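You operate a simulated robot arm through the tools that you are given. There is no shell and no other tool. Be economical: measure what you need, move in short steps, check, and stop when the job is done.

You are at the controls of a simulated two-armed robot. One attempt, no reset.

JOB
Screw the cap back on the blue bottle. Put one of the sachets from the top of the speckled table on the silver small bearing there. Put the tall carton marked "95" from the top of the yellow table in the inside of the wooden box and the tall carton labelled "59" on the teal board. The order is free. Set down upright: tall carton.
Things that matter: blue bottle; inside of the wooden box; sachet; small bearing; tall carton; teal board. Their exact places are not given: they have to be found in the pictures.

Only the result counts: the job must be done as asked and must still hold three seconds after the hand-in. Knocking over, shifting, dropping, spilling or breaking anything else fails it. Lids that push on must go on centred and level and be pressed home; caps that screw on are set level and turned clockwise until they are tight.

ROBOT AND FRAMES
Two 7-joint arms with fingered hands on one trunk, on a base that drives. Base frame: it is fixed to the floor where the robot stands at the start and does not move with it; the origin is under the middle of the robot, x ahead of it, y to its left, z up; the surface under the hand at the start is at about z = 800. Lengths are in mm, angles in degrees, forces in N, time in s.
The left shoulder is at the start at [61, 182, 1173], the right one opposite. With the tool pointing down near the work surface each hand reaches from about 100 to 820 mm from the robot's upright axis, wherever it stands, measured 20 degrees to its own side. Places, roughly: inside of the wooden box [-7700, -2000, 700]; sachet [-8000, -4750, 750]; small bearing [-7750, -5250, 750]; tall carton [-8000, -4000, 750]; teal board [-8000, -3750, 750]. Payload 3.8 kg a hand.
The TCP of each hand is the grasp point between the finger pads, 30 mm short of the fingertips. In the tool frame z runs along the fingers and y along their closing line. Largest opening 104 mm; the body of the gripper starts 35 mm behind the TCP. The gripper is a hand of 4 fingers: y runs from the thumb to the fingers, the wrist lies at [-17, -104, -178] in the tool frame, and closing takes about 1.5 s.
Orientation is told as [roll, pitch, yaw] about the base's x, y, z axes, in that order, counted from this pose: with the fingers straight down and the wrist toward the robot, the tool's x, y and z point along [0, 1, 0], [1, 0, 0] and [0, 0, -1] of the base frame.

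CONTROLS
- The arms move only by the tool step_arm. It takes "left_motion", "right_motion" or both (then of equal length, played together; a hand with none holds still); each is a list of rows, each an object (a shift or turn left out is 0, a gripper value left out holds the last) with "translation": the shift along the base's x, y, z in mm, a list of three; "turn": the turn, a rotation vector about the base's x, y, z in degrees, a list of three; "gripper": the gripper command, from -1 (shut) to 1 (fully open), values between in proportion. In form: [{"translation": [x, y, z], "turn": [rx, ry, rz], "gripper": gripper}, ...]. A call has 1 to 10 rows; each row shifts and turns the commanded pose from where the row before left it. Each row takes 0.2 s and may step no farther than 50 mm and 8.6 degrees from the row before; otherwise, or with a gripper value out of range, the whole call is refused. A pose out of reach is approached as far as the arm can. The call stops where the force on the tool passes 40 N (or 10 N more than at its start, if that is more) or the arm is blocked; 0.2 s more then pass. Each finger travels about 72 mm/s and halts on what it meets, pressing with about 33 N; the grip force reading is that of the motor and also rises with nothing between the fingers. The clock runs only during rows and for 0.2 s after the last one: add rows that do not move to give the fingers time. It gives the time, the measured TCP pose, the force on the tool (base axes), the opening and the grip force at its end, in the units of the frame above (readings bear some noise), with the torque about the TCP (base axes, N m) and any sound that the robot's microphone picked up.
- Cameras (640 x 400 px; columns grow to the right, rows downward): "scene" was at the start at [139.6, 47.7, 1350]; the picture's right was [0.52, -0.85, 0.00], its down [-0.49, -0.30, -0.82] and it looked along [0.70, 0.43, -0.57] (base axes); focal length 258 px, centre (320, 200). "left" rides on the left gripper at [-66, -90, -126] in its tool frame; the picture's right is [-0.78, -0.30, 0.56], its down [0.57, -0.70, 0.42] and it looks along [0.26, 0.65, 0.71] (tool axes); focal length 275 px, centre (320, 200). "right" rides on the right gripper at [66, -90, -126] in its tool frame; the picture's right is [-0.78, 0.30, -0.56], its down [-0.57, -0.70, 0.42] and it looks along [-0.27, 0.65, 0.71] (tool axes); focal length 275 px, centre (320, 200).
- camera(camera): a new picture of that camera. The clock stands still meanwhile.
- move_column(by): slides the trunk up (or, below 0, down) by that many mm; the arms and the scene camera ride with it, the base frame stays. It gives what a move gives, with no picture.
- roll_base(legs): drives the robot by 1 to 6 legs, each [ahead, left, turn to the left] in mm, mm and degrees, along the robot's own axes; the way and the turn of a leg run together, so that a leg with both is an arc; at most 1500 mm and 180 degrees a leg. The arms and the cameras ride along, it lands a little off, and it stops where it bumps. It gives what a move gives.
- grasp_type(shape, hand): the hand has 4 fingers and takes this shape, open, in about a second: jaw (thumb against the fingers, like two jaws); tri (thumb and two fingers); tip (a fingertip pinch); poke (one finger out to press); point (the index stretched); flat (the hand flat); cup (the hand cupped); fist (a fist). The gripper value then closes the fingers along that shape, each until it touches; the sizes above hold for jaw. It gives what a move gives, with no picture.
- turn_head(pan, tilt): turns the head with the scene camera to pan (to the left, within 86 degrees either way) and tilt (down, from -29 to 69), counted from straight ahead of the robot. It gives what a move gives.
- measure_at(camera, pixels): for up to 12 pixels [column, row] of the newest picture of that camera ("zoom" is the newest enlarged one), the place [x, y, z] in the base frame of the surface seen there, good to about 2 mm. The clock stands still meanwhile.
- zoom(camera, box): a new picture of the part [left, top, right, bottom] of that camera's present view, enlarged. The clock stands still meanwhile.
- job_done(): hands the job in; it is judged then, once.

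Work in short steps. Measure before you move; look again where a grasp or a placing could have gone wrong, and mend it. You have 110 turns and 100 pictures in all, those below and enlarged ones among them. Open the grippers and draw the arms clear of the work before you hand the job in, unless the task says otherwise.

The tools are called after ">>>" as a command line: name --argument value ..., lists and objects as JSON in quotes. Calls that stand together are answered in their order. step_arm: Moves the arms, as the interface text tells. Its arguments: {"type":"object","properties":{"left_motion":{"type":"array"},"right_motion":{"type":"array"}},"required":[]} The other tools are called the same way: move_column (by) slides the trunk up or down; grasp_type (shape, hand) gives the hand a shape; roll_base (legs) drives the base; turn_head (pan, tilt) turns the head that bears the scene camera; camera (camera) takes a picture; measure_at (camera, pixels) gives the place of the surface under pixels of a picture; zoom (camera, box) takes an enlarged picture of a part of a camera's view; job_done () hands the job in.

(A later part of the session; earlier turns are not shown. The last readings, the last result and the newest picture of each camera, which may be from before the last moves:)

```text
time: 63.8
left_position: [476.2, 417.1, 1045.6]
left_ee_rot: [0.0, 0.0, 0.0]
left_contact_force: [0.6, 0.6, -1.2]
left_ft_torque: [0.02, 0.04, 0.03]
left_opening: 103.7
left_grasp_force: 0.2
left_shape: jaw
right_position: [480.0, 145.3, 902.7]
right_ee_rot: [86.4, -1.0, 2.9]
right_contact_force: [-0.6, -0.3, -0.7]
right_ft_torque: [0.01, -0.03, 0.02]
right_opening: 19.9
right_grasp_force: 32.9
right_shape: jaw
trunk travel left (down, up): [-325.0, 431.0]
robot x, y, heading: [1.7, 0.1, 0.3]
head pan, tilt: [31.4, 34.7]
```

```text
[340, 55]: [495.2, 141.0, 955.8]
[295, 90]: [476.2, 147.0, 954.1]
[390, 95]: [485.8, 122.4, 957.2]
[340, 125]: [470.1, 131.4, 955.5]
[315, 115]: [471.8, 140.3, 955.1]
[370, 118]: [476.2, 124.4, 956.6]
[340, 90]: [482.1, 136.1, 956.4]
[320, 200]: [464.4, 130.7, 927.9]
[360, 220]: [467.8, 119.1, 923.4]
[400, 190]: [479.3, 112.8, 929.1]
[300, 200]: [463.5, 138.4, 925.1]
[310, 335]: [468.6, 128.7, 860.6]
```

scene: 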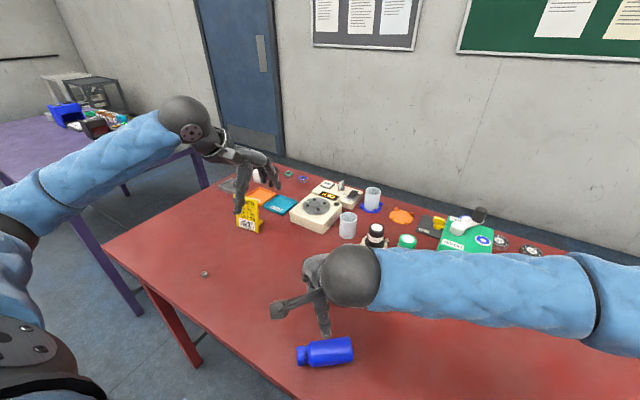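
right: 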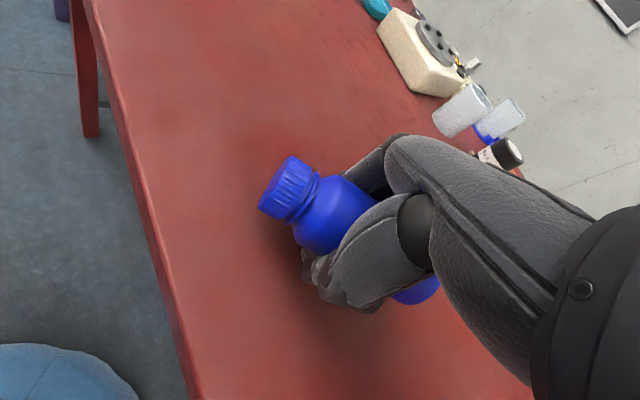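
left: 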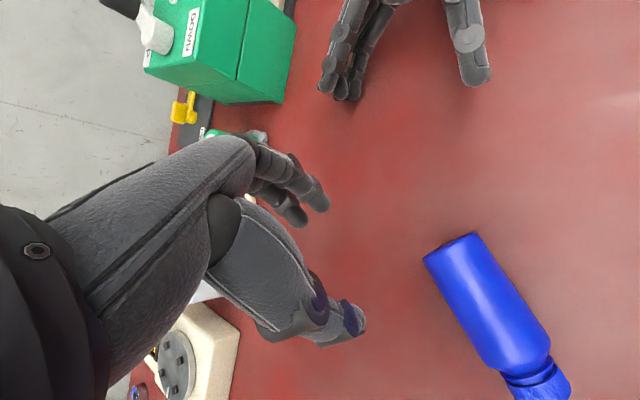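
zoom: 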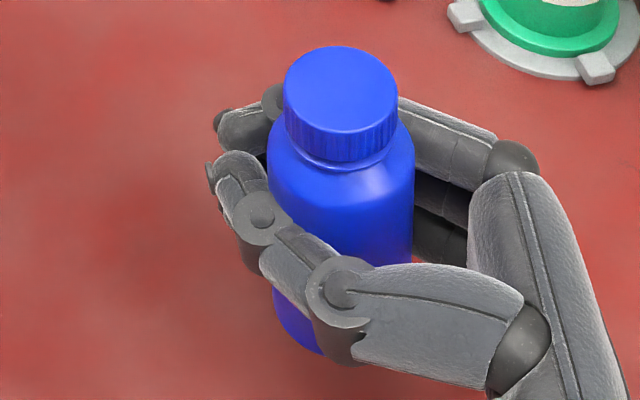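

The cap's top centre is (482,136,956), and it leans about 6° toward +y. I roll 6° more and test the tilt again.

>>> step_arm --right_motion '[{"translation": [0, -5, 0], "turn": [6, 0, 0]}, {}]'

>>> zoom --camera "scene" --box '[350, 254, 390, 279]'

>>> measure_at --camera "zoom" --pixels '[[370, 80], [260, 180], [480, 180], [370, 230], [300, 220], [430, 240], [370, 160], [330, 110], [440, 120]]'

```text
time: 64.4
left_position: [476.7, 417.5, 1046.7]
left_ee_rot: [0.1, 0.0, 0.0]
left_contact_force: [-0.8, -0.1, 1.1]
left_ft_torque: [0.0, 0.02, -0.02]
left_opening: 103.8
left_grasp_force: 0.1
left_shape: jaw
right_position: [479.9, 139.8, 903.3]
right_ee_rot: [92.4, -1.0, 2.8]
right_contact_force: [0.0, 0.4, -0.4]
right_ft_torque: [0.02, -0.04, -0.01]
right_opening: 20.1
right_grasp_force: 33.4
right_shape: jaw
trunk travel left (down, up): [-325.0, 431.0]
robot x, y, heading: [3.8, -3.7, 0.1]
head pan, tilt: [31.4, 34.7]
```

```text
16.00 times, centred on (370, 266) of scene
```

zoom: 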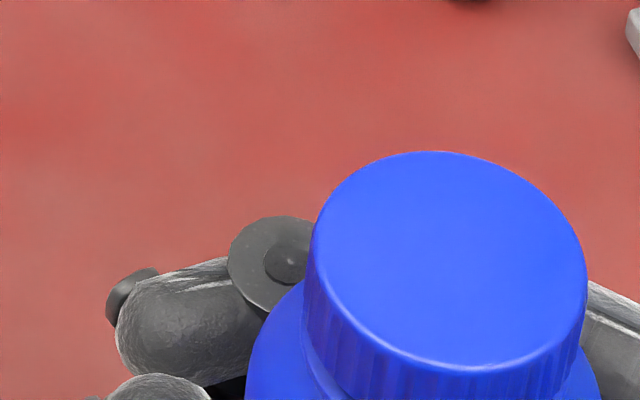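

```text
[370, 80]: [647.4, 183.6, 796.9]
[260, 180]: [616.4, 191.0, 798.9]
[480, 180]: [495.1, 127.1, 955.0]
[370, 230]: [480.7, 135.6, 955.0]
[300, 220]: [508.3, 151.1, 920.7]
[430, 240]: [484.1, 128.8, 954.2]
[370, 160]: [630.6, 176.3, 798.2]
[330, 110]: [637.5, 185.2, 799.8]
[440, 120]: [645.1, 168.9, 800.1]
```

The cap looks level. I take its centre and opposite edge points.

>>> measure_at --camera "zoom" --pixels '[[448, 257], [440, 160], [450, 350], [325, 230], [575, 280], [350, 190], [550, 330]]'

```text
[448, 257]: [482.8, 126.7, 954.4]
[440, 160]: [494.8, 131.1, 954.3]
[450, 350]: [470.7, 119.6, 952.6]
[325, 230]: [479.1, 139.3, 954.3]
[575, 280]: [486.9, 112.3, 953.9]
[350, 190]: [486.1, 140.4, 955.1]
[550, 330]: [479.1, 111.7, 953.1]
```

The cap is level, with its centre at (482.8,125.8,954). I lower the bottle about 49 mm to the table, still wrapped, going slowly at the end.

>>> step_arm --right_motion '[{"translation": [0, 0, -20]}, {"translation": [0, 0, -15]}, {"translation": [0, 0, -6]}, {"translation": [0, 0, -3]}, {"translation": [0, 0, -2]}, {"translation": [0, 0, -1.5]}, {}]'

>>> zoom --camera "scene" --box '[350, 264, 390, 289]'

>>> zoom --camera "scene" --box '[306, 250, 466, 350]'

```text
time: 66.0
left_position: [473.3, 414.8, 1049.3]
left_ee_rot: [0.0, -0.2, 0.0]
left_contact_force: [-0.9, -0.3, 0.2]
left_ft_torque: [-0.01, 0.02, -0.01]
left_opening: 103.7
left_grasp_force: 0.1
left_shape: jaw
right_position: [479.0, 139.6, 865.9]
right_ee_rot: [93.1, -2.0, 2.7]
right_contact_force: [0.2, 0.6, -1.1]
right_ft_torque: [-0.03, 0.03, -0.02]
right_opening: 20.1
right_grasp_force: 33.0
right_shape: jaw
trunk travel left (down, up): [-325.0, 431.0]
robot x, y, heading: [-1.5, -3.6, 0.2]
head pan, tilt: [31.4, 34.7]
```

```text
16.00 times, centred on (370, 276) of scene
```

zoom: 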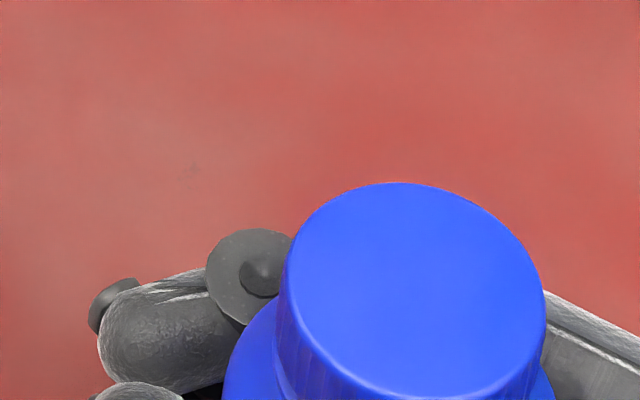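

```text
4.00 times, centred on (386, 300) of scene
```

zoom: 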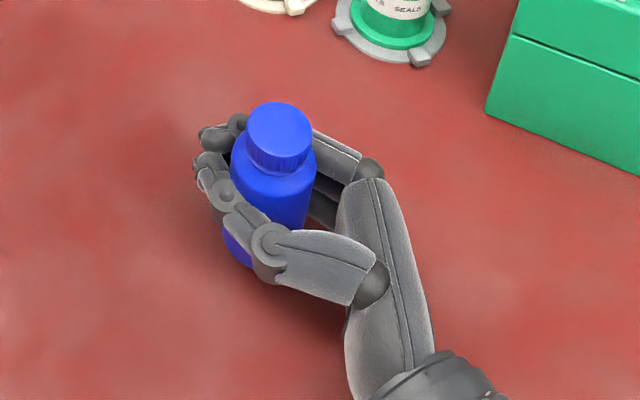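

The hand stopped about 10 mm high and the trunk was deflected, so the forearm is probably touching the table edge. I raise the trunk so the arm comes down from higher up.

>>> move_column --by 200

>>> step_arm --right_motion '[{"translation": [0, 0, -30]}, {"translation": [0, 0, -40]}, {"translation": [0, 0, -40]}, {"translation": [0, 0, -40]}, {"translation": [0, 0, -30]}, {}]'

>>> camera --camera "scene"

```text
time: 68.2
left_position: [477.2, 417.8, 1244.8]
left_ee_rot: [-0.1, 0.0, 0.0]
left_contact_force: [-0.4, -1.2, 0.6]
left_ft_torque: [-0.02, 0.01, -0.04]
left_opening: 103.9
left_grasp_force: 0.1
left_shape: jaw
right_position: [480.4, 140.8, 1055.7]
right_ee_rot: [92.4, -1.1, 2.8]
right_contact_force: [0.0, -0.6, 0.3]
right_ft_torque: [-0.02, 0.02, -0.01]
right_opening: 19.7
right_grasp_force: 32.8
right_shape: jaw
trunk travel left (down, up): [-525.0, 231.0]
robot x, y, heading: [-2.0, -1.8, -0.1]
head pan, tilt: [31.4, 34.7]
```

```text
time: 69.6
left_position: [475.6, 416.4, 1245.3]
left_ee_rot: [0.0, -0.2, 0.0]
left_contact_force: [-0.1, -0.4, -0.1]
left_ft_torque: [-0.02, 0.02, -0.03]
left_opening: 103.8
left_grasp_force: 0.0
left_shape: jaw
right_position: [479.2, 139.9, 935.8]
right_ee_rot: [92.6, -1.3, 2.7]
right_contact_force: [0.0, -0.4, -0.8]
right_ft_torque: [-0.01, 0.0, -0.03]
right_opening: 19.9
right_grasp_force: 32.9
right_shape: jaw
right hand out of reach, approached as far as the arm can: row 4, 5
trunk travel left (down, up): [-525.0, 231.0]
robot x, y, heading: [-0.4, -0.6, 0.0]
head pan, tilt: [31.4, 34.7]
```

```text
37 pictures are left
```

scene: 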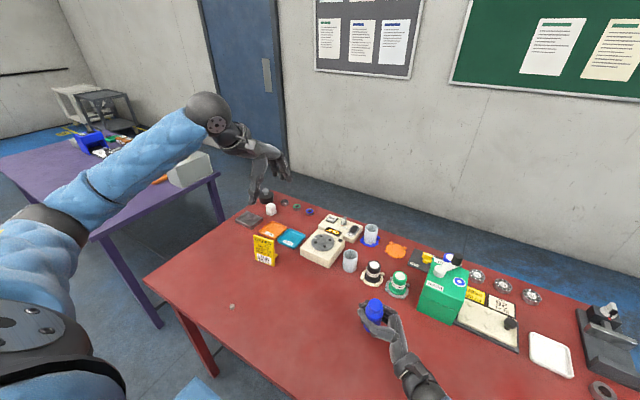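

The wrist needs room: at roll 92° it touches the table, and with the trunk high the pose is out of reach. I raise the right hand, bring the trunk back down, and tighten the cap with the bottle held upright in the air.

>>> step_arm --right_motion '[{"translation": [0, 0, 45]}, {"translation": [0, 0, 45]}, {"translation": [0, 0, 45]}, {"translation": [0, 0, 45]}, {"translation": [0, 0, 45]}, {}]'

>>> move_column --by -200

```text
time: 71.0
left_position: [476.8, 417.3, 1245.8]
left_ee_rot: [0.0, 0.0, 0.0]
left_contact_force: [-0.7, 0.3, 0.6]
left_ft_torque: [0.01, 0.01, 0.0]
left_opening: 103.6
left_grasp_force: 0.0
left_shape: jaw
right_position: [476.7, 139.5, 1161.6]
right_ee_rot: [92.4, -1.1, 2.7]
right_contact_force: [0.4, -0.6, 0.0]
right_ft_torque: [-0.01, -0.01, 0.0]
right_opening: 20.2
right_grasp_force: 32.8
right_shape: jaw
trunk travel left (down, up): [-525.0, 231.0]
robot x, y, heading: [1.7, -3.3, 0.1]
head pan, tilt: [31.4, 34.7]
```

```text
time: 73.1
left_position: [476.6, 418.2, 1046.4]
left_ee_rot: [0.0, -0.1, 0.1]
left_contact_force: [0.2, 0.2, 0.6]
left_ft_torque: [0.0, 0.01, -0.03]
left_opening: 103.6
left_grasp_force: 0.0
left_shape: jaw
right_position: [479.3, 139.9, 960.8]
right_ee_rot: [92.5, -1.2, 2.8]
right_contact_force: [0.5, 0.4, 0.1]
right_ft_torque: [0.01, 0.01, -0.01]
right_opening: 19.9
right_grasp_force: 32.9
right_shape: jaw
trunk travel left (down, up): [-325.0, 431.0]
robot x, y, heading: [-2.0, 1.7, -0.4]
head pan, tilt: [31.4, 34.7]
```

The right hand is at (479,140,961) with the bottle upright. I lower it to 905 and bring the left hand above the cap at yaw +32.

>>> step_arm --left_motion '[{"translation": [1, -37, 0], "turn": [0, 0, 4], "gripper": 0.2}, {"translation": [1, -37, 0], "turn": [0, 0, 4]}, {"translation": [1, -37, 0], "turn": [0, 0, 4]}, {"translation": [1, -37, 0], "turn": [0, 0, 4]}, {"translation": [1, -37, 0], "turn": [0, 0, 4]}, {"translation": [0, -37, 0], "turn": [0, 0, 4]}, {"translation": [0, -37, 0], "turn": [0, 0, 4]}, {"translation": [0, -37, -20], "turn": [0, 0, 4]}, {}]' --right_motion '[{"translation": [0, 0, -14]}, {"translation": [0, 0, -14]}, {"translation": [0, 0, -14]}, {"translation": [0, 0, -14]}, {}, {}, {}, {}, {}]'

>>> camera --camera "left"

>>> zoom --camera "right" --box '[160, 80, 416, 240]'

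```text
time: 75.1
left_position: [479.9, 119.5, 1026.4]
left_ee_rot: [0.0, -0.1, 32.1]
left_contact_force: [0.6, -0.5, -0.7]
left_ft_torque: [-0.04, -0.02, 0.0]
left_opening: 62.7
left_grasp_force: 0.0
left_shape: jaw
right_position: [479.9, 140.0, 905.4]
right_ee_rot: [92.4, -1.0, 2.8]
right_contact_force: [0.1, 0.2, -0.5]
right_ft_torque: [-0.01, 0.02, -0.03]
right_opening: 20.3
right_grasp_force: 32.8
right_shape: jaw
trunk travel left (down, up): [-325.0, 431.0]
robot x, y, heading: [-1.4, -2.8, -0.1]
head pan, tilt: [31.4, 34.7]
```

```text
36 pictures are left
```

left: 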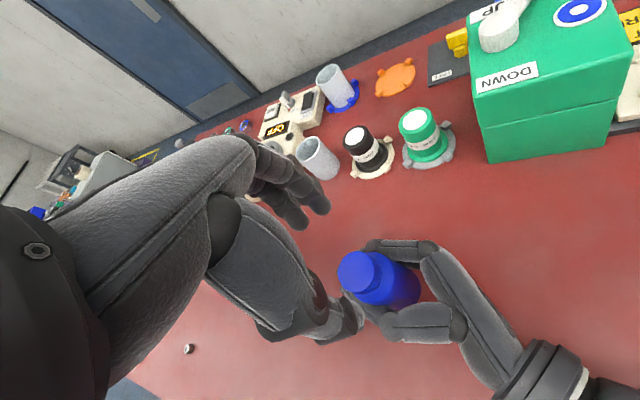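

```text
2.50 times, centred on (288, 160) of right
```

zoom: 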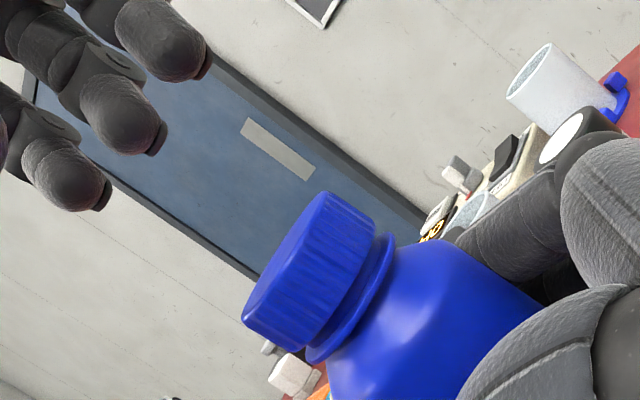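

The cap shows at (357,272) in the left picture, right where I expected it. I go down, close on it, and turn clockwise in small steps while reading the torque.

>>> step_arm --left_motion '[{"translation": [1, 1.5, -20]}, {"translation": [0, 0, -15]}, {"translation": [0, 0, -8]}, {"translation": [0, 0, -4]}, {"gripper": 0}, {"gripper": -0.3}, {"gripper": -1}, {"gripper": -1}, {"gripper": -1}, {"gripper": -1}]'

>>> step_arm --left_motion '[{"translation": [-0.61, 0.2, 0], "turn": [0, 0, -8]}, {"translation": [-0.58, 0.27, 0], "turn": [0, 0, -8]}]'

>>> zoom --camera "right" --box '[160, 80, 416, 240]'

```text
time: 77.3
left_position: [480.2, 120.7, 978.9]
left_ee_rot: [-0.1, 0.0, 31.8]
left_contact_force: [-4.4, -3.3, 6.5]
left_ft_torque: [-0.19, 0.26, 0.01]
left_opening: 24.3
left_grasp_force: 32.8
left_shape: jaw
right_position: [479.6, 139.2, 903.9]
right_ee_rot: [92.5, -1.1, 2.8]
right_contact_force: [3.7, 3.9, -7.1]
right_ft_torque: [0.07, 0.03, 0.09]
right_opening: 19.8
right_grasp_force: 33.1
right_shape: jaw
trunk travel left (down, up): [-325.0, 431.0]
robot x, y, heading: [-0.2, 1.2, 0.2]
head pan, tilt: [31.4, 34.7]
```

```text
time: 77.9
left_position: [480.8, 124.4, 979.4]
left_ee_rot: [-0.3, -0.1, 15.9]
left_contact_force: [-2.0, -4.0, 8.1]
left_ft_torque: [-0.36, -0.02, 0.16]
left_opening: 23.1
left_grasp_force: 33.3
left_shape: jaw
right_position: [478.8, 141.6, 904.0]
right_ee_rot: [92.4, -1.1, 2.9]
right_contact_force: [1.1, 3.7, -8.4]
right_ft_torque: [0.2, 0.18, -0.07]
right_opening: 19.4
right_grasp_force: 33.0
right_shape: jaw
trunk travel left (down, up): [-325.0, 431.0]
robot x, y, heading: [0.7, 0.8, -0.2]
head pan, tilt: [31.4, 34.7]
```

```text
2.50 times, centred on (288, 160) of right
```

zoom: 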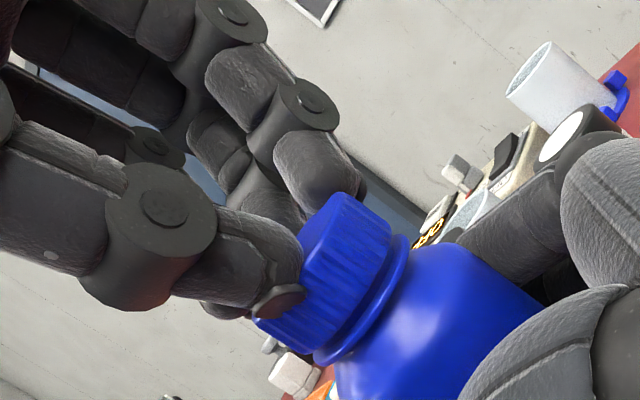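

Torque builds with each step and the bottle stays put. I turn a bit more.

>>> step_arm --left_motion '[{"translation": [-0.53, 0.36, 0], "turn": [0, 0, -8]}, {"translation": [-0.48, 0.43, 0], "turn": [0, 0, -8]}]'

>>> step_arm --left_motion '[{"translation": [-0.41, 0.49, 0], "turn": [0, 0, -8]}, {"translation": [-0.34, 0.54, 0], "turn": [0, 0, -8]}]'

>>> zoom --camera "right" --box '[160, 80, 416, 240]'

```text
time: 78.5
left_position: [481.0, 123.0, 978.2]
left_ee_rot: [0.0, -0.1, 0.0]
left_contact_force: [0.8, -6.2, 9.3]
left_ft_torque: [-0.38, -0.09, 0.38]
left_opening: 22.8
left_grasp_force: 33.2
left_shape: jaw
right_position: [478.9, 139.4, 905.2]
right_ee_rot: [92.3, -1.2, 2.8]
right_contact_force: [-0.5, 6.0, -9.3]
right_ft_torque: [0.09, 0.02, -0.34]
right_opening: 19.2
right_grasp_force: 33.3
right_shape: jaw
trunk travel left (down, up): [-325.0, 431.0]
robot x, y, heading: [-2.6, -0.5, -0.0]
head pan, tilt: [31.4, 34.7]
```

```text
time: 79.1
left_position: [479.9, 125.7, 978.7]
left_ee_rot: [0.0, -0.1, -16.0]
left_contact_force: [4.5, -5.4, 7.0]
left_ft_torque: [-0.4, -0.3, 0.49]
left_opening: 22.6
left_grasp_force: 33.3
left_shape: jaw
right_position: [479.7, 140.0, 905.4]
right_ee_rot: [92.5, -1.3, 2.7]
right_contact_force: [-5.1, 5.9, -6.6]
right_ft_torque: [0.09, -0.11, -0.57]
right_opening: 19.1
right_grasp_force: 33.4
right_shape: jaw
trunk travel left (down, up): [-325.0, 431.0]
robot x, y, heading: [0.2, -1.6, -0.1]
head pan, tilt: [31.4, 34.7]
```

```text
2.50 times, centred on (288, 160) of right
```

zoom: 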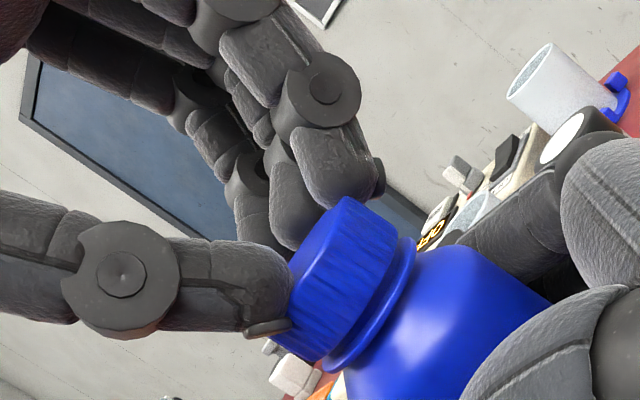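

Torque is up to 0.5 N·m and the gap between cap and collar has narrowed. I give one more 16° to be sure it is tight.

>>> step_arm --left_motion '[{"translation": [-0.27, 0.59, 0], "turn": [0, 0, -8]}, {"translation": [-0.17, 0.61, 0], "turn": [0, 0, -8]}]'

>>> zoom --camera "right" --box '[160, 80, 416, 240]'

```text
time: 79.7
left_position: [479.1, 125.5, 978.6]
left_ee_rot: [-0.2, -0.1, -32.1]
left_contact_force: [7.1, -13.3, 4.4]
left_ft_torque: [-0.96, -0.4, 0.36]
left_opening: 23.1
left_grasp_force: 33.5
left_shape: jaw
right_position: [479.0, 141.3, 904.7]
right_ee_rot: [92.5, -1.3, 2.9]
right_contact_force: [-6.5, 12.8, -4.5]
right_ft_torque: [0.06, -0.07, -0.46]
right_opening: 17.2
right_grasp_force: 33.3
right_shape: jaw
trunk travel left (down, up): [-325.0, 431.0]
robot x, y, heading: [-1.4, -2.2, -0.0]
head pan, tilt: [31.4, 34.7]
```

```text
2.50 times, centred on (288, 160) of right
```

zoom: 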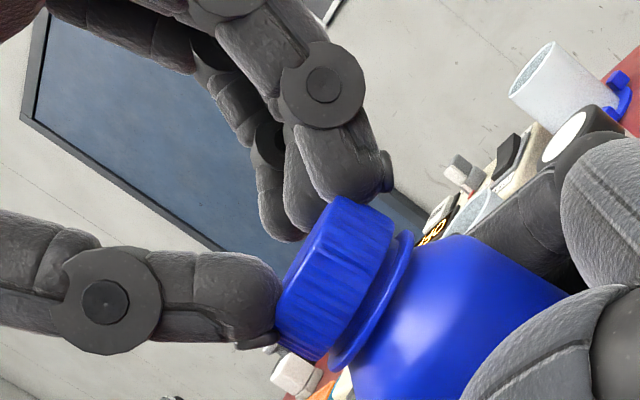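

It has now started to slip at the grip limit, so the cap is tight. I open the left hand and lift it away, then check the bottle's tilt.

>>> step_arm --left_motion '[{"gripper": -0.2}, {"gripper": 0.4}, {"gripper": 0.6}, {"gripper": 0.6}, {"translation": [0, 0, 40]}, {"translation": [0, 20, 45]}, {"translation": [0, 45, 20], "turn": [0, 0, 8]}, {"translation": [0, 45, 0], "turn": [0, 0, 8]}, {"translation": [0, 45, 0], "turn": [0, 0, 8], "gripper": 1}, {"translation": [0, 45, 0], "turn": [0, 0, 8]}]'

>>> zoom --camera "scene" --box '[330, 244, 426, 304]'

>>> measure_at --camera "zoom" --pixels '[[300, 75], [265, 100], [335, 105], [300, 125], [280, 85], [325, 120], [280, 115], [315, 85], [290, 180], [300, 200]]'

```text
time: 81.9
left_position: [482.1, 328.1, 1083.1]
left_ee_rot: [0.0, 0.1, 0.1]
left_contact_force: [0.1, -0.3, 0.0]
left_ft_torque: [0.0, -0.03, 0.0]
left_opening: 103.9
left_grasp_force: 0.1
left_shape: jaw
right_position: [478.9, 140.1, 904.5]
right_ee_rot: [92.4, -1.2, 2.6]
right_contact_force: [0.8, 1.2, -1.2]
right_ft_torque: [0.0, 0.02, 0.0]
right_opening: 17.2
right_grasp_force: 33.2
right_shape: jaw
trunk travel left (down, up): [-325.0, 431.0]
robot x, y, heading: [-1.1, -1.4, 0.1]
head pan, tilt: [31.4, 34.7]
```

```text
6.67 times, centred on (378, 274) of scene
```

zoom: 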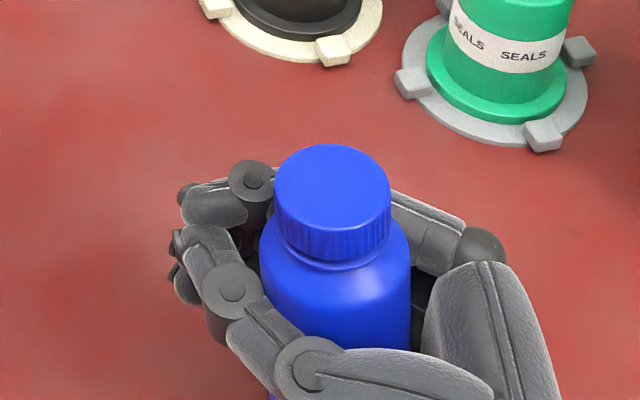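

```text
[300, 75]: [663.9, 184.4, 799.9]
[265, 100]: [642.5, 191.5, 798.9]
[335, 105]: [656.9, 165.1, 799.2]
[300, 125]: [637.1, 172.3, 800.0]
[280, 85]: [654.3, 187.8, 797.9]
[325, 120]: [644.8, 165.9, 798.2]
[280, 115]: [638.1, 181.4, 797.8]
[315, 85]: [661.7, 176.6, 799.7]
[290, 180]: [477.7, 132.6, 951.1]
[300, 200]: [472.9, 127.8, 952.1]
```

>>> measure_at --camera "zoom" --pixels '[[330, 150], [280, 185], [385, 190], [330, 222], [300, 165], [365, 215], [330, 185], [290, 300], [370, 310], [330, 310]]'

```text
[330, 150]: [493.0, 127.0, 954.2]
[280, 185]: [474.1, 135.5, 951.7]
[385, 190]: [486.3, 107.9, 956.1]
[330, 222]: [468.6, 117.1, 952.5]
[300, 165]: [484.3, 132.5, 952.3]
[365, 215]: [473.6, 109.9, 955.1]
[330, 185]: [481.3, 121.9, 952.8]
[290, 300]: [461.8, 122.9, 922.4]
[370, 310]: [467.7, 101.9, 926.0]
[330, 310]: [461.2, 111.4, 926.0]
```

The bottle leans about 6° toward −x and 6° toward +y. I pitch +6° about y, which also lifts the wrist, roll slightly back, and lower it to the table.

>>> step_arm --right_motion '[{"turn": [0, 6, 0]}, {"translation": [0, 0, -15], "turn": [-2, 0, 0]}, {"translation": [0, 0, -15]}, {"translation": [0, 0, -6]}, {"translation": [0, 0, -3]}, {}]'

>>> step_arm --right_motion '[{"translation": [0, 0, -2]}, {"translation": [0, 0, -2]}, {"translation": [0, 0, -2]}, {}]'

>>> zoom --camera "scene" --box '[330, 254, 426, 314]'

>>> measure_at --camera "zoom" --pixels '[[300, 150], [260, 180], [360, 190], [300, 220], [310, 190], [300, 310], [340, 300], [280, 160], [340, 220], [290, 390]]'

```text
time: 83.3
left_position: [481.3, 326.8, 1083.1]
left_ee_rot: [0.0, 0.1, 0.0]
left_contact_force: [0.1, -0.6, -0.2]
left_ft_torque: [0.0, 0.01, 0.04]
left_opening: 103.4
left_grasp_force: 0.1
left_shape: jaw
right_position: [479.3, 137.9, 865.6]
right_ee_rot: [90.7, 5.0, 2.6]
right_contact_force: [-0.2, 0.6, -0.5]
right_ft_torque: [0.04, 0.0, -0.02]
right_opening: 17.0
right_grasp_force: 32.6
right_shape: jaw
trunk travel left (down, up): [-325.0, 431.0]
robot x, y, heading: [-2.3, -0.4, 0.2]
head pan, tilt: [31.4, 34.7]
```

```text
time: 84.3
left_position: [481.1, 328.0, 1083.1]
left_ee_rot: [0.0, 0.0, 0.0]
left_contact_force: [-0.1, -0.5, -0.6]
left_ft_torque: [0.02, 0.01, -0.02]
left_opening: 103.5
left_grasp_force: 0.0
left_shape: jaw
right_position: [478.9, 139.7, 861.1]
right_ee_rot: [90.7, 5.0, 2.6]
right_contact_force: [-0.4, -0.2, -0.4]
right_ft_torque: [-0.01, -0.02, 0.03]
right_opening: 17.2
right_grasp_force: 33.1
right_shape: jaw
trunk travel left (down, up): [-325.0, 431.0]
robot x, y, heading: [-2.0, 1.9, -0.0]
head pan, tilt: [31.4, 34.7]
```

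```text
6.67 times, centred on (378, 284) of scene
```

zoom: 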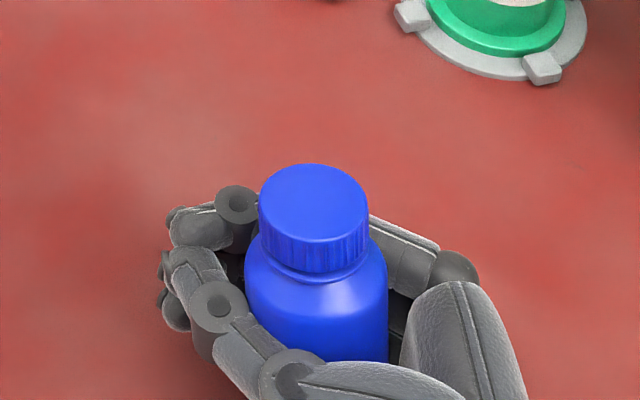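

```text
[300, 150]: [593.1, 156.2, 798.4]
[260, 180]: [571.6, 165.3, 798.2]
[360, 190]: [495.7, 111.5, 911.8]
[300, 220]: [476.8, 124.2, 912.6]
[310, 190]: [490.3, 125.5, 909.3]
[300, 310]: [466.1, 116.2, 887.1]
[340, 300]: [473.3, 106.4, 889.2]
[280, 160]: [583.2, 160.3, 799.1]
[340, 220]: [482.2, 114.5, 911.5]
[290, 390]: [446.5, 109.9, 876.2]
```

The cap's top is at about 910.5, so there are about 4–5 mm to go. I keep lowering until it touches.

>>> step_arm --right_motion '[{"translation": [0, 0, -1.5]}, {"translation": [0, 0, -1.5]}, {}]'

>>> step_arm --right_motion '[{"translation": [0, 0, -1]}, {"translation": [0, 0, -1]}, {}]'

```text
time: 85.1
left_position: [481.8, 326.4, 1084.6]
left_ee_rot: [0.0, 0.1, 0.0]
left_contact_force: [0.2, 0.2, 0.0]
left_ft_torque: [-0.01, 0.03, -0.04]
left_opening: 103.6
left_grasp_force: 0.1
left_shape: jaw
right_position: [479.3, 137.6, 857.5]
right_ee_rot: [90.7, 5.0, 2.7]
right_contact_force: [-0.2, -0.3, -0.8]
right_ft_torque: [0.03, 0.03, 0.02]
right_opening: 17.2
right_grasp_force: 33.0
right_shape: jaw
trunk travel left (down, up): [-325.0, 431.0]
robot x, y, heading: [0.4, 0.8, 0.1]
head pan, tilt: [31.4, 34.7]
```

```text
time: 85.9
left_position: [480.2, 325.9, 1083.7]
left_ee_rot: [0.0, 0.0, 0.1]
left_contact_force: [-0.1, 0.2, 0.0]
left_ft_torque: [0.01, 0.0, 0.01]
left_opening: 104.0
left_grasp_force: 0.1
left_shape: jaw
right_position: [478.9, 140.5, 856.5]
right_ee_rot: [90.9, 4.8, 2.6]
right_contact_force: [0.6, -1.3, 7.1]
right_ft_torque: [-0.17, -0.07, 0.01]
right_opening: 17.2
right_grasp_force: 33.2
right_shape: jaw
trunk travel left (down, up): [-325.0, 431.0]
robot x, y, heading: [0.4, -0.7, -0.0]
head pan, tilt: [31.4, 34.7]
```

The bottle touches the table at 7 N. I press about 1 mm more so it sits flat, then open the hand slowly as a cage and check.

>>> step_arm --right_motion '[{"translation": [0, 0, -1]}, {"gripper": -0.6}, {"gripper": -0.5}, {"gripper": -0.4}, {"gripper": -0.3}, {"gripper": -0.2}, {}, {}]'

>>> zoom --camera "scene" --box '[330, 254, 426, 314]'

>>> measure_at --camera "zoom" --pixels '[[300, 180], [280, 200], [350, 200], [300, 230], [310, 200], [340, 230], [330, 190], [280, 220], [300, 310], [340, 310]]'

```text
time: 87.7
left_position: [479.8, 326.3, 1083.1]
left_ee_rot: [0.1, -0.1, -0.1]
left_contact_force: [-0.1, 0.8, -0.7]
left_ft_torque: [0.01, 0.02, 0.02]
left_opening: 103.7
left_grasp_force: 0.1
left_shape: jaw
right_position: [478.5, 138.5, 855.0]
right_ee_rot: [90.7, 4.8, 2.6]
right_contact_force: [-0.8, -0.7, -0.5]
right_ft_torque: [0.02, 0.0, -0.01]
right_opening: 41.0
right_grasp_force: 0.0
right_shape: jaw
trunk travel left (down, up): [-325.0, 431.0]
robot x, y, heading: [0.6, 4.3, -0.3]
head pan, tilt: [31.4, 34.7]
```

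```text
6.67 times, centred on (378, 284) of scene
```

zoom: 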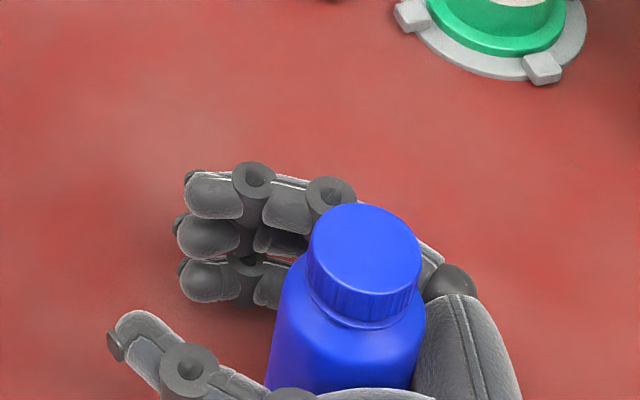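

```text
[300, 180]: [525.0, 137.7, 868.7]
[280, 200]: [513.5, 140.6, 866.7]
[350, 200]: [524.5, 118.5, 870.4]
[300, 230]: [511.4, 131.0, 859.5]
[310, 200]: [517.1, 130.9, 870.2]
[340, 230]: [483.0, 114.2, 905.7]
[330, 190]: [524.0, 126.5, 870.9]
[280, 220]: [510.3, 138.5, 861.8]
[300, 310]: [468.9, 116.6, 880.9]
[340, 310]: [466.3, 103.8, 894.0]
```

The bottle now rests loosely in the open cage. I measure the tilt of the cap's top.

>>> measure_at --camera "zoom" --pixels '[[360, 210], [320, 240], [412, 250], [365, 285], [340, 220], [395, 275], [365, 245], [330, 265], [400, 225], [320, 360], [390, 360]]'

```text
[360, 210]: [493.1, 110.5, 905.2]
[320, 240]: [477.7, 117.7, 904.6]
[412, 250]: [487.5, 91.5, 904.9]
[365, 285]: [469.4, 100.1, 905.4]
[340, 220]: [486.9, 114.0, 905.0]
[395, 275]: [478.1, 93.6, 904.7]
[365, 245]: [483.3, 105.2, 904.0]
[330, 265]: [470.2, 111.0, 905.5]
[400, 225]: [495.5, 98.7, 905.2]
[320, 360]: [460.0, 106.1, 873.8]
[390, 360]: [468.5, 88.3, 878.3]
```

The bottle stands upright: the cap's top is level at z 905.0, centred at (482,104.5). I open the right hand fully and draw it straight back.

>>> step_arm --right_motion '[{"gripper": 0.2}, {"gripper": 0.6}, {"gripper": 1}, {"gripper": 1}, {}, {"translation": [0, -15, 0]}, {"translation": [0, -25, 0]}, {"translation": [0, -35, 0]}, {"translation": [0, -45, 0]}, {"translation": [0, -40, 0]}]'

>>> camera --camera "scene"

```text
time: 89.9
left_position: [481.1, 326.3, 1083.5]
left_ee_rot: [-0.1, -0.1, 0.1]
left_contact_force: [0.5, -0.5, -1.1]
left_ft_torque: [0.02, -0.01, -0.04]
left_opening: 103.7
left_grasp_force: 0.0
left_shape: jaw
right_position: [480.9, -22.0, 854.2]
right_ee_rot: [90.8, 5.0, 2.6]
right_contact_force: [-0.8, 0.3, -0.3]
right_ft_torque: [-0.03, -0.01, 0.0]
right_opening: 103.6
right_grasp_force: 0.0
right_shape: jaw
trunk travel left (down, up): [-325.0, 431.0]
robot x, y, heading: [1.9, 1.0, 0.1]
head pan, tilt: [31.4, 34.7]
```

```text
28 pictures are left
```

scene: 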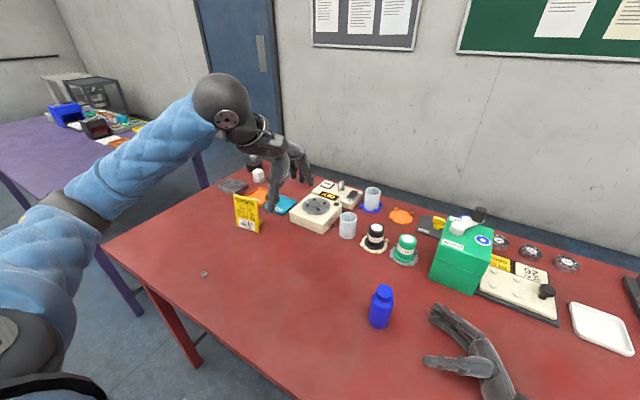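

The bottle stands capped and upright. I lift and unroll the right hand and tuck both hands in before driving.

>>> step_arm --left_motion '[{"translation": [-20, 0, 10]}, {"translation": [-20, 0, 10]}, {"translation": [-20, 0, 10]}, {"translation": [-20, 0, 10]}, {"translation": [-20, 0, 10]}, {"translation": [-20, 0, 10]}, {"translation": [-10, 0, 0]}, {}, {}, {}]' --right_motion '[{"translation": [0, -10, 45], "turn": [0, -5, 0]}, {"translation": [-5, -10, 45], "turn": [-8, 0, 0]}, {"translation": [-10, -20, 45], "turn": [-8, 0, 0]}, {"translation": [-10, -20, 45], "turn": [-8, 0, 0]}, {"translation": [-10, -20, 40], "turn": [-8, 0, 0]}, {"translation": [-10, -20, 30], "turn": [-8, 0, 0]}, {"translation": [-20, -20, 20], "turn": [-8, 0, 0]}, {"translation": [-20, -20, 10], "turn": [-8, 0, 0]}, {"translation": [-20, -20, 0], "turn": [-8, 0, 0]}, {"translation": [-20, -20, 0], "turn": [-8, 0, 0]}]'

>>> step_arm --right_motion '[{"turn": [-8, 0, 0]}, {"turn": [-8, 0, 0]}, {"turn": [-2.7, 0, -2.6]}]'

>>> roll_base --legs '[[-600, 0, 0], [0, 0, 180]]'

>>> turn_head --pan 0 --tilt 12

>>> camera --camera "scene"

```text
refused: row 3 steps farther than a row can; nothing moved
```

```text
time: 90.7
left_position: [480.1, 327.0, 1083.2]
left_ee_rot: [0.1, 0.0, -0.1]
left_contact_force: [-0.3, 0.3, 0.9]
left_ft_torque: [-0.02, -0.05, -0.02]
left_opening: 103.8
left_grasp_force: 0.0
left_shape: jaw
right_position: [478.9, -21.6, 854.2]
right_ee_rot: [71.7, 5.3, -1.8]
right_contact_force: [0.3, 0.1, 0.4]
right_ft_torque: [-0.01, -0.01, -0.01]
right_opening: 103.7
right_grasp_force: 0.0
right_shape: jaw
trunk travel left (down, up): [-325.0, 431.0]
robot x, y, heading: [2.4, -1.0, -0.2]
head pan, tilt: [31.4, 34.7]
```

```text
time: 98.0
left_position: [-864.4, 517.3, 1096.4]
left_ee_rot: [0.2, -0.9, 85.6]
left_contact_force: [0.9, 0.9, -1.0]
left_ft_torque: [0.03, -0.04, 0.02]
left_opening: 103.8
left_grasp_force: 0.1
left_shape: jaw
right_position: [-530.7, 495.5, 854.7]
right_ee_rot: [72.9, 5.5, 85.0]
right_contact_force: [-0.4, 1.0, -0.2]
right_ft_torque: [-0.01, 0.0, -0.03]
right_opening: 103.8
right_grasp_force: 0.0
right_shape: jaw
trunk travel left (down, up): [-325.0, 431.0]
robot x, y, heading: [-588.1, 22.7, 86.7]
head pan, tilt: [31.4, 34.7]
stopped in leg 2: the robot was blocked; the commanded pose is now the measured one
```

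```text
time: 99.0
left_position: [-865.5, 519.3, 1092.3]
left_ee_rot: [0.3, -0.8, 85.7]
left_contact_force: [0.6, 0.4, 0.4]
left_ft_torque: [0.01, 0.02, -0.04]
left_opening: 103.8
left_grasp_force: 0.1
left_shape: jaw
right_position: [-532.5, 496.1, 853.6]
right_ee_rot: [72.9, 5.5, 85.1]
right_contact_force: [-0.9, 0.9, 1.2]
right_ft_torque: [0.03, -0.01, 0.01]
right_opening: 103.9
right_grasp_force: 0.2
right_shape: jaw
trunk travel left (down, up): [-325.0, 431.0]
robot x, y, heading: [-594.9, 18.8, 86.9]
head pan, tilt: [0.0, 12.0]
```

```text
27 pictures are left
```

scene: 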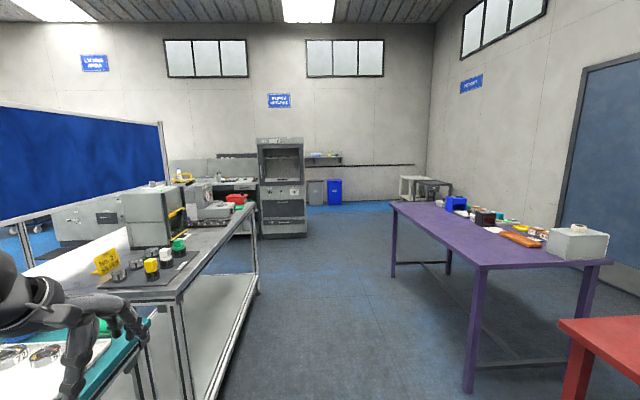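

The arm rows were refused, and the turn then stopped against something at heading 87°. I look to the left to see what is near the left arm before moving.

>>> turn_head --pan 55 --tilt 35

>>> camera --camera "scene"

```text
time: 100.2
left_position: [-865.7, 517.9, 1092.2]
left_ee_rot: [0.3, -0.6, 85.7]
left_contact_force: [0.3, -0.3, 0.0]
left_ft_torque: [0.02, 0.0, 0.02]
left_opening: 104.0
left_grasp_force: 0.1
left_shape: jaw
right_position: [-532.5, 496.5, 853.1]
right_ee_rot: [73.0, 5.4, 85.3]
right_contact_force: [-0.5, -0.3, 0.0]
right_ft_torque: [0.01, -0.02, -0.01]
right_opening: 103.9
right_grasp_force: 0.0
right_shape: jaw
trunk travel left (down, up): [-325.0, 431.0]
robot x, y, heading: [-593.7, 20.4, 86.5]
head pan, tilt: [55.0, 35.0]
```

```text
26 pictures are left
```

scene: 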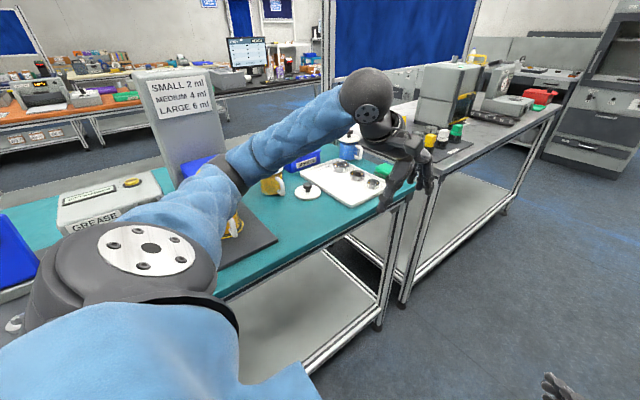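

The left upper arm is close to the "SMALL 2 ml" sign on the teal table, but nothing has moved. I turn back to heading 0, which is known to be clear, and tuck the arms properly there.

>>> roll_base --legs '[[0, 0, -86.5]]'

>>> step_arm --left_motion '[{"translation": [-25, 0, 10]}, {"translation": [-25, 0, 10]}, {"translation": [-25, 0, 10]}, {"translation": [-25, 0, 10]}, {"translation": [-25, 0, 10]}, {"translation": [-25, 0, 0]}, {"translation": [-20, 0, 0]}, {}, {}, {}]' --right_motion '[{"translation": [0, -10, 45], "turn": [0, -5, 0]}, {"translation": [-5, -10, 45], "turn": [-8, 0, 0]}, {"translation": [-10, -20, 40], "turn": [-8, 0, 0]}, {"translation": [-10, -20, 40], "turn": [-8, 0, 0]}, {"translation": [-20, -20, 40], "turn": [-8, 0, 0]}, {"translation": [-20, -20, 30], "turn": [-8, 0, 0]}, {"translation": [-20, -20, 20], "turn": [-8, 0, 0]}, {"translation": [-20, -20, 10], "turn": [-8, 0, 0]}, {"translation": [-20, -20, 0], "turn": [-8, 0, 0]}, {"translation": [-20, -20, 0], "turn": [-8, 0, 0]}]'

>>> turn_head --pan -86 --tilt 15

>>> camera --camera "scene"

```text
time: 104.3
left_position: [-107.2, 332.0, 1086.4]
left_ee_rot: [-0.8, -0.6, -1.8]
left_contact_force: [0.3, -0.7, 0.1]
left_ft_torque: [-0.02, 0.01, 0.0]
left_opening: 103.9
left_grasp_force: 0.2
left_shape: jaw
right_position: [-114.8, -6.5, 852.8]
right_ee_rot: [71.9, 5.5, -2.5]
right_contact_force: [0.0, 0.3, 0.4]
right_ft_torque: [-0.02, 0.0, -0.02]
right_opening: 104.1
right_grasp_force: 0.0
right_shape: jaw
trunk travel left (down, up): [-325.0, 431.0]
robot x, y, heading: [-592.4, 18.3, -0.6]
head pan, tilt: [55.0, 35.0]
```

```text
time: 106.5
left_position: [-259.0, 343.4, 1155.5]
left_ee_rot: [-0.8, -0.6, -1.7]
left_contact_force: [-0.3, -0.1, -0.5]
left_ft_torque: [0.03, -0.03, -0.01]
left_opening: 103.7
left_grasp_force: 0.0
left_shape: jaw
left hand out of reach, approached as far as the arm can: row 6, 7
right_position: [-225.0, -182.7, 1144.3]
right_ee_rot: [-0.2, -2.0, -1.1]
right_contact_force: [1.1, 0.0, 0.1]
right_ft_torque: [0.0, 0.02, 0.01]
right_opening: 103.8
right_grasp_force: 0.0
right_shape: jaw
right hand out of reach, approached as far as the arm can: row 7, 8, 9, 10
trunk travel left (down, up): [-325.0, 431.0]
robot x, y, heading: [-596.4, 18.0, -0.6]
head pan, tilt: [55.0, 35.0]
```

```text
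time: 108.8
left_position: [-258.1, 342.6, 1154.9]
left_ee_rot: [-0.8, -0.5, -1.7]
left_contact_force: [0.8, -0.5, -0.2]
left_ft_torque: [-0.01, -0.03, 0.02]
left_opening: 103.8
left_grasp_force: 0.0
left_shape: jaw
right_position: [-224.0, -181.8, 1144.1]
right_ee_rot: [0.2, -2.0, -1.2]
right_contact_force: [0.0, 0.4, -0.6]
right_ft_torque: [-0.02, 0.0, 0.03]
right_opening: 103.8
right_grasp_force: 0.1
right_shape: jaw
trunk travel left (down, up): [-325.0, 431.0]
robot x, y, heading: [-592.4, 23.0, -0.6]
head pan, tilt: [-85.9, 15.0]
```

```text
25 pictures are left
```

scene: 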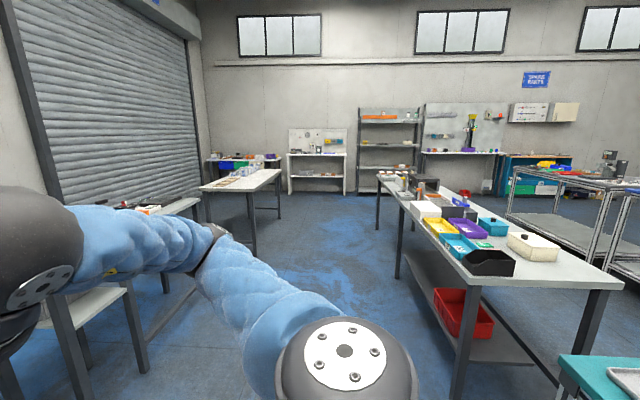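

Toward −y there is an open aisle. I measure the key furniture and floor points to plan the way.

>>> measure_at --camera "scene" --pixels '[[475, 282], [380, 178], [620, 285], [415, 175], [330, 200], [430, 195], [470, 195], [515, 225], [560, 210], [545, 350], [250, 250], [640, 195]]'

```text
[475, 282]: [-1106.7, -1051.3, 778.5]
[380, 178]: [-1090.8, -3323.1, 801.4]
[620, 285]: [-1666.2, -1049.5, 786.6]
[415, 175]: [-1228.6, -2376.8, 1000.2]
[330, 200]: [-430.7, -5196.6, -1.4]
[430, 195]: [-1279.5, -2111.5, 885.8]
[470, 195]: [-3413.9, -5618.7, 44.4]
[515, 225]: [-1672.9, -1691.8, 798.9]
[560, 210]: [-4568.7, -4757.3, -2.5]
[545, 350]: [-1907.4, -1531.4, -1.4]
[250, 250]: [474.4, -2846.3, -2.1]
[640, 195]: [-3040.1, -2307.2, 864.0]
```

Table A spans x −1107 to −1750 and y −1050 to −3330, and the floor is open along x≈−440 and on to y≈−4500. I drive down the aisle and then turn to face −x.

>>> roll_base --legs '[[150, 0, 0], [0, 0, -89.4], [1500, 0, 0], [1500, 0, 0], [1350, 0, 0], [0, 0, -90]]'

>>> turn_head --pan 0 --tilt 10

>>> camera --camera "scene"

```text
time: 138.3
left_position: [-610.8, -4697.0, 1154.6]
left_ee_rot: [-0.8, -0.5, -179.3]
left_contact_force: [-0.7, 0.7, -0.5]
left_ft_torque: [0.01, 0.01, 0.01]
left_opening: 103.9
left_grasp_force: 0.1
left_shape: jaw
right_position: [-667.4, -4173.9, 1143.9]
right_ee_rot: [0.2, -1.9, -178.6]
right_contact_force: [0.1, 0.8, -0.1]
right_ft_torque: [0.0, 0.0, 0.01]
right_opening: 103.7
right_grasp_force: 0.0
right_shape: jaw
trunk travel left (down, up): [-325.0, 431.0]
robot x, y, heading: [-287.9, -4358.4, -178.2]
head pan, tilt: [-85.9, 15.0]
```

```text
time: 139.9
left_position: [-610.6, -4697.7, 1154.5]
left_ee_rot: [-0.8, -0.6, -179.2]
left_contact_force: [0.7, -0.5, 0.2]
left_ft_torque: [-0.02, -0.01, -0.02]
left_opening: 103.9
left_grasp_force: 0.1
left_shape: jaw
right_position: [-667.6, -4174.1, 1144.1]
right_ee_rot: [0.2, -2.0, -178.6]
right_contact_force: [0.5, 0.1, 0.4]
right_ft_torque: [0.0, 0.0, 0.02]
right_opening: 103.9
right_grasp_force: 0.0
right_shape: jaw
trunk travel left (down, up): [-325.0, 431.0]
robot x, y, heading: [-291.7, -4359.1, -178.1]
head pan, tilt: [0.0, 10.0]
```

```text
24 pictures are left
```

scene: 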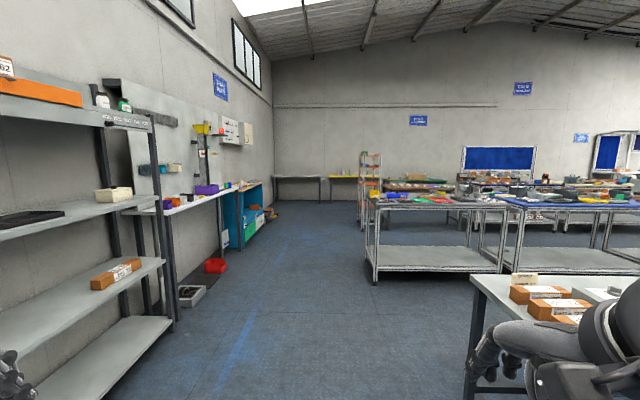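

The yellow table is visible ahead at (345,180) and the speckled one at (297,180). I measure the aisle bounds and the tables.

>>> measure_at --camera "scene" --pixels '[[172, 322], [205, 300], [225, 270], [270, 225], [374, 278], [372, 205], [297, 178], [322, 178], [345, 177], [358, 177], [363, 220], [470, 285]]'

>>> zoom --camera "scene" --box '[256, 140, 416, 240]'

```text
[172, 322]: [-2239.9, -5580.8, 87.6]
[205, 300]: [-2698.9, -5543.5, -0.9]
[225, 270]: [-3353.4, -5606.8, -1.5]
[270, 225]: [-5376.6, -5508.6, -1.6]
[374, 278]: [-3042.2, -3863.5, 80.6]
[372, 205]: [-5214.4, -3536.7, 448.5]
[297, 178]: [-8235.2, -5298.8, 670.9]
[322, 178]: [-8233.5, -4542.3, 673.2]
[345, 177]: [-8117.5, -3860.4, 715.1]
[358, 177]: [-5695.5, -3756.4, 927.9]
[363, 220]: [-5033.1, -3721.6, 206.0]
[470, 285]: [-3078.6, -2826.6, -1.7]
```

```text
4.00 times, centred on (336, 190) of scene
```

zoom: 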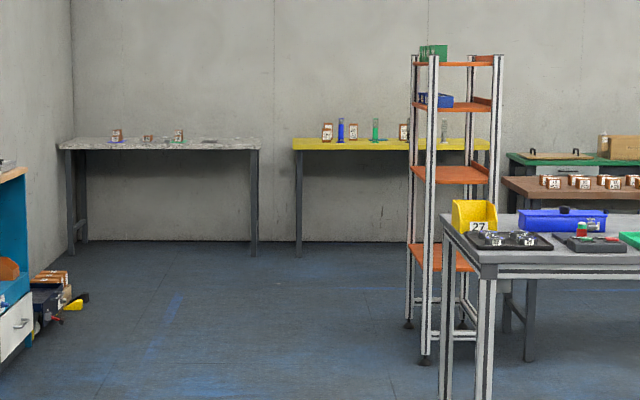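

The corridor is free between y≈−3860 and −5510, so I drive along y≈−4660 to about x=−6300.

>>> roll_base --legs '[[0, 300, -1.8], [1500, 0, 0], [1500, 0, 0], [1500, 0, 0], [1500, 0, 0]]'

>>> turn_head --pan 0 --tilt 22

>>> camera --camera "scene"

```text
time: 170.1
left_position: [-6653.2, -4825.5, 1153.8]
left_ee_rot: [-0.8, -0.4, 176.2]
left_contact_force: [-1.5, 0.8, -0.3]
left_ft_torque: [-0.02, 0.0, -0.01]
left_opening: 103.6
left_grasp_force: 0.0
left_shape: jaw
right_position: [-6668.2, -4298.3, 1143.7]
right_ee_rot: [0.2, -1.9, 176.9]
right_contact_force: [0.1, 0.9, 0.5]
right_ft_torque: [-0.03, 0.01, 0.05]
right_opening: 103.8
right_grasp_force: 0.0
right_shape: jaw
trunk travel left (down, up): [-325.0, 431.0]
robot x, y, heading: [-6302.1, -4512.6, 177.5]
head pan, tilt: [0.0, 10.0]
```

```text
time: 170.9
left_position: [-6653.0, -4824.9, 1155.4]
left_ee_rot: [-0.8, -0.4, 176.3]
left_contact_force: [0.9, -0.1, 0.3]
left_ft_torque: [0.0, 0.04, 0.02]
left_opening: 104.0
left_grasp_force: 0.2
left_shape: jaw
right_position: [-6667.8, -4298.8, 1143.2]
right_ee_rot: [0.2, -2.0, 176.7]
right_contact_force: [0.0, 0.4, 0.5]
right_ft_torque: [0.03, 0.0, 0.01]
right_opening: 104.1
right_grasp_force: 0.1
right_shape: jaw
trunk travel left (down, up): [-325.0, 431.0]
robot x, y, heading: [-6305.1, -4516.8, 177.3]
head pan, tilt: [0.0, 22.0]
```

```text
22 pictures are left
```

scene: 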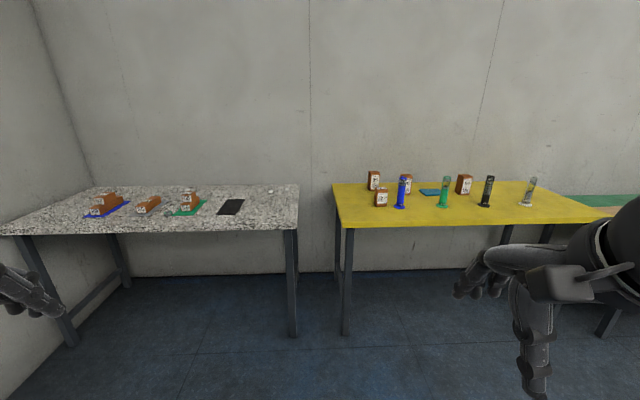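

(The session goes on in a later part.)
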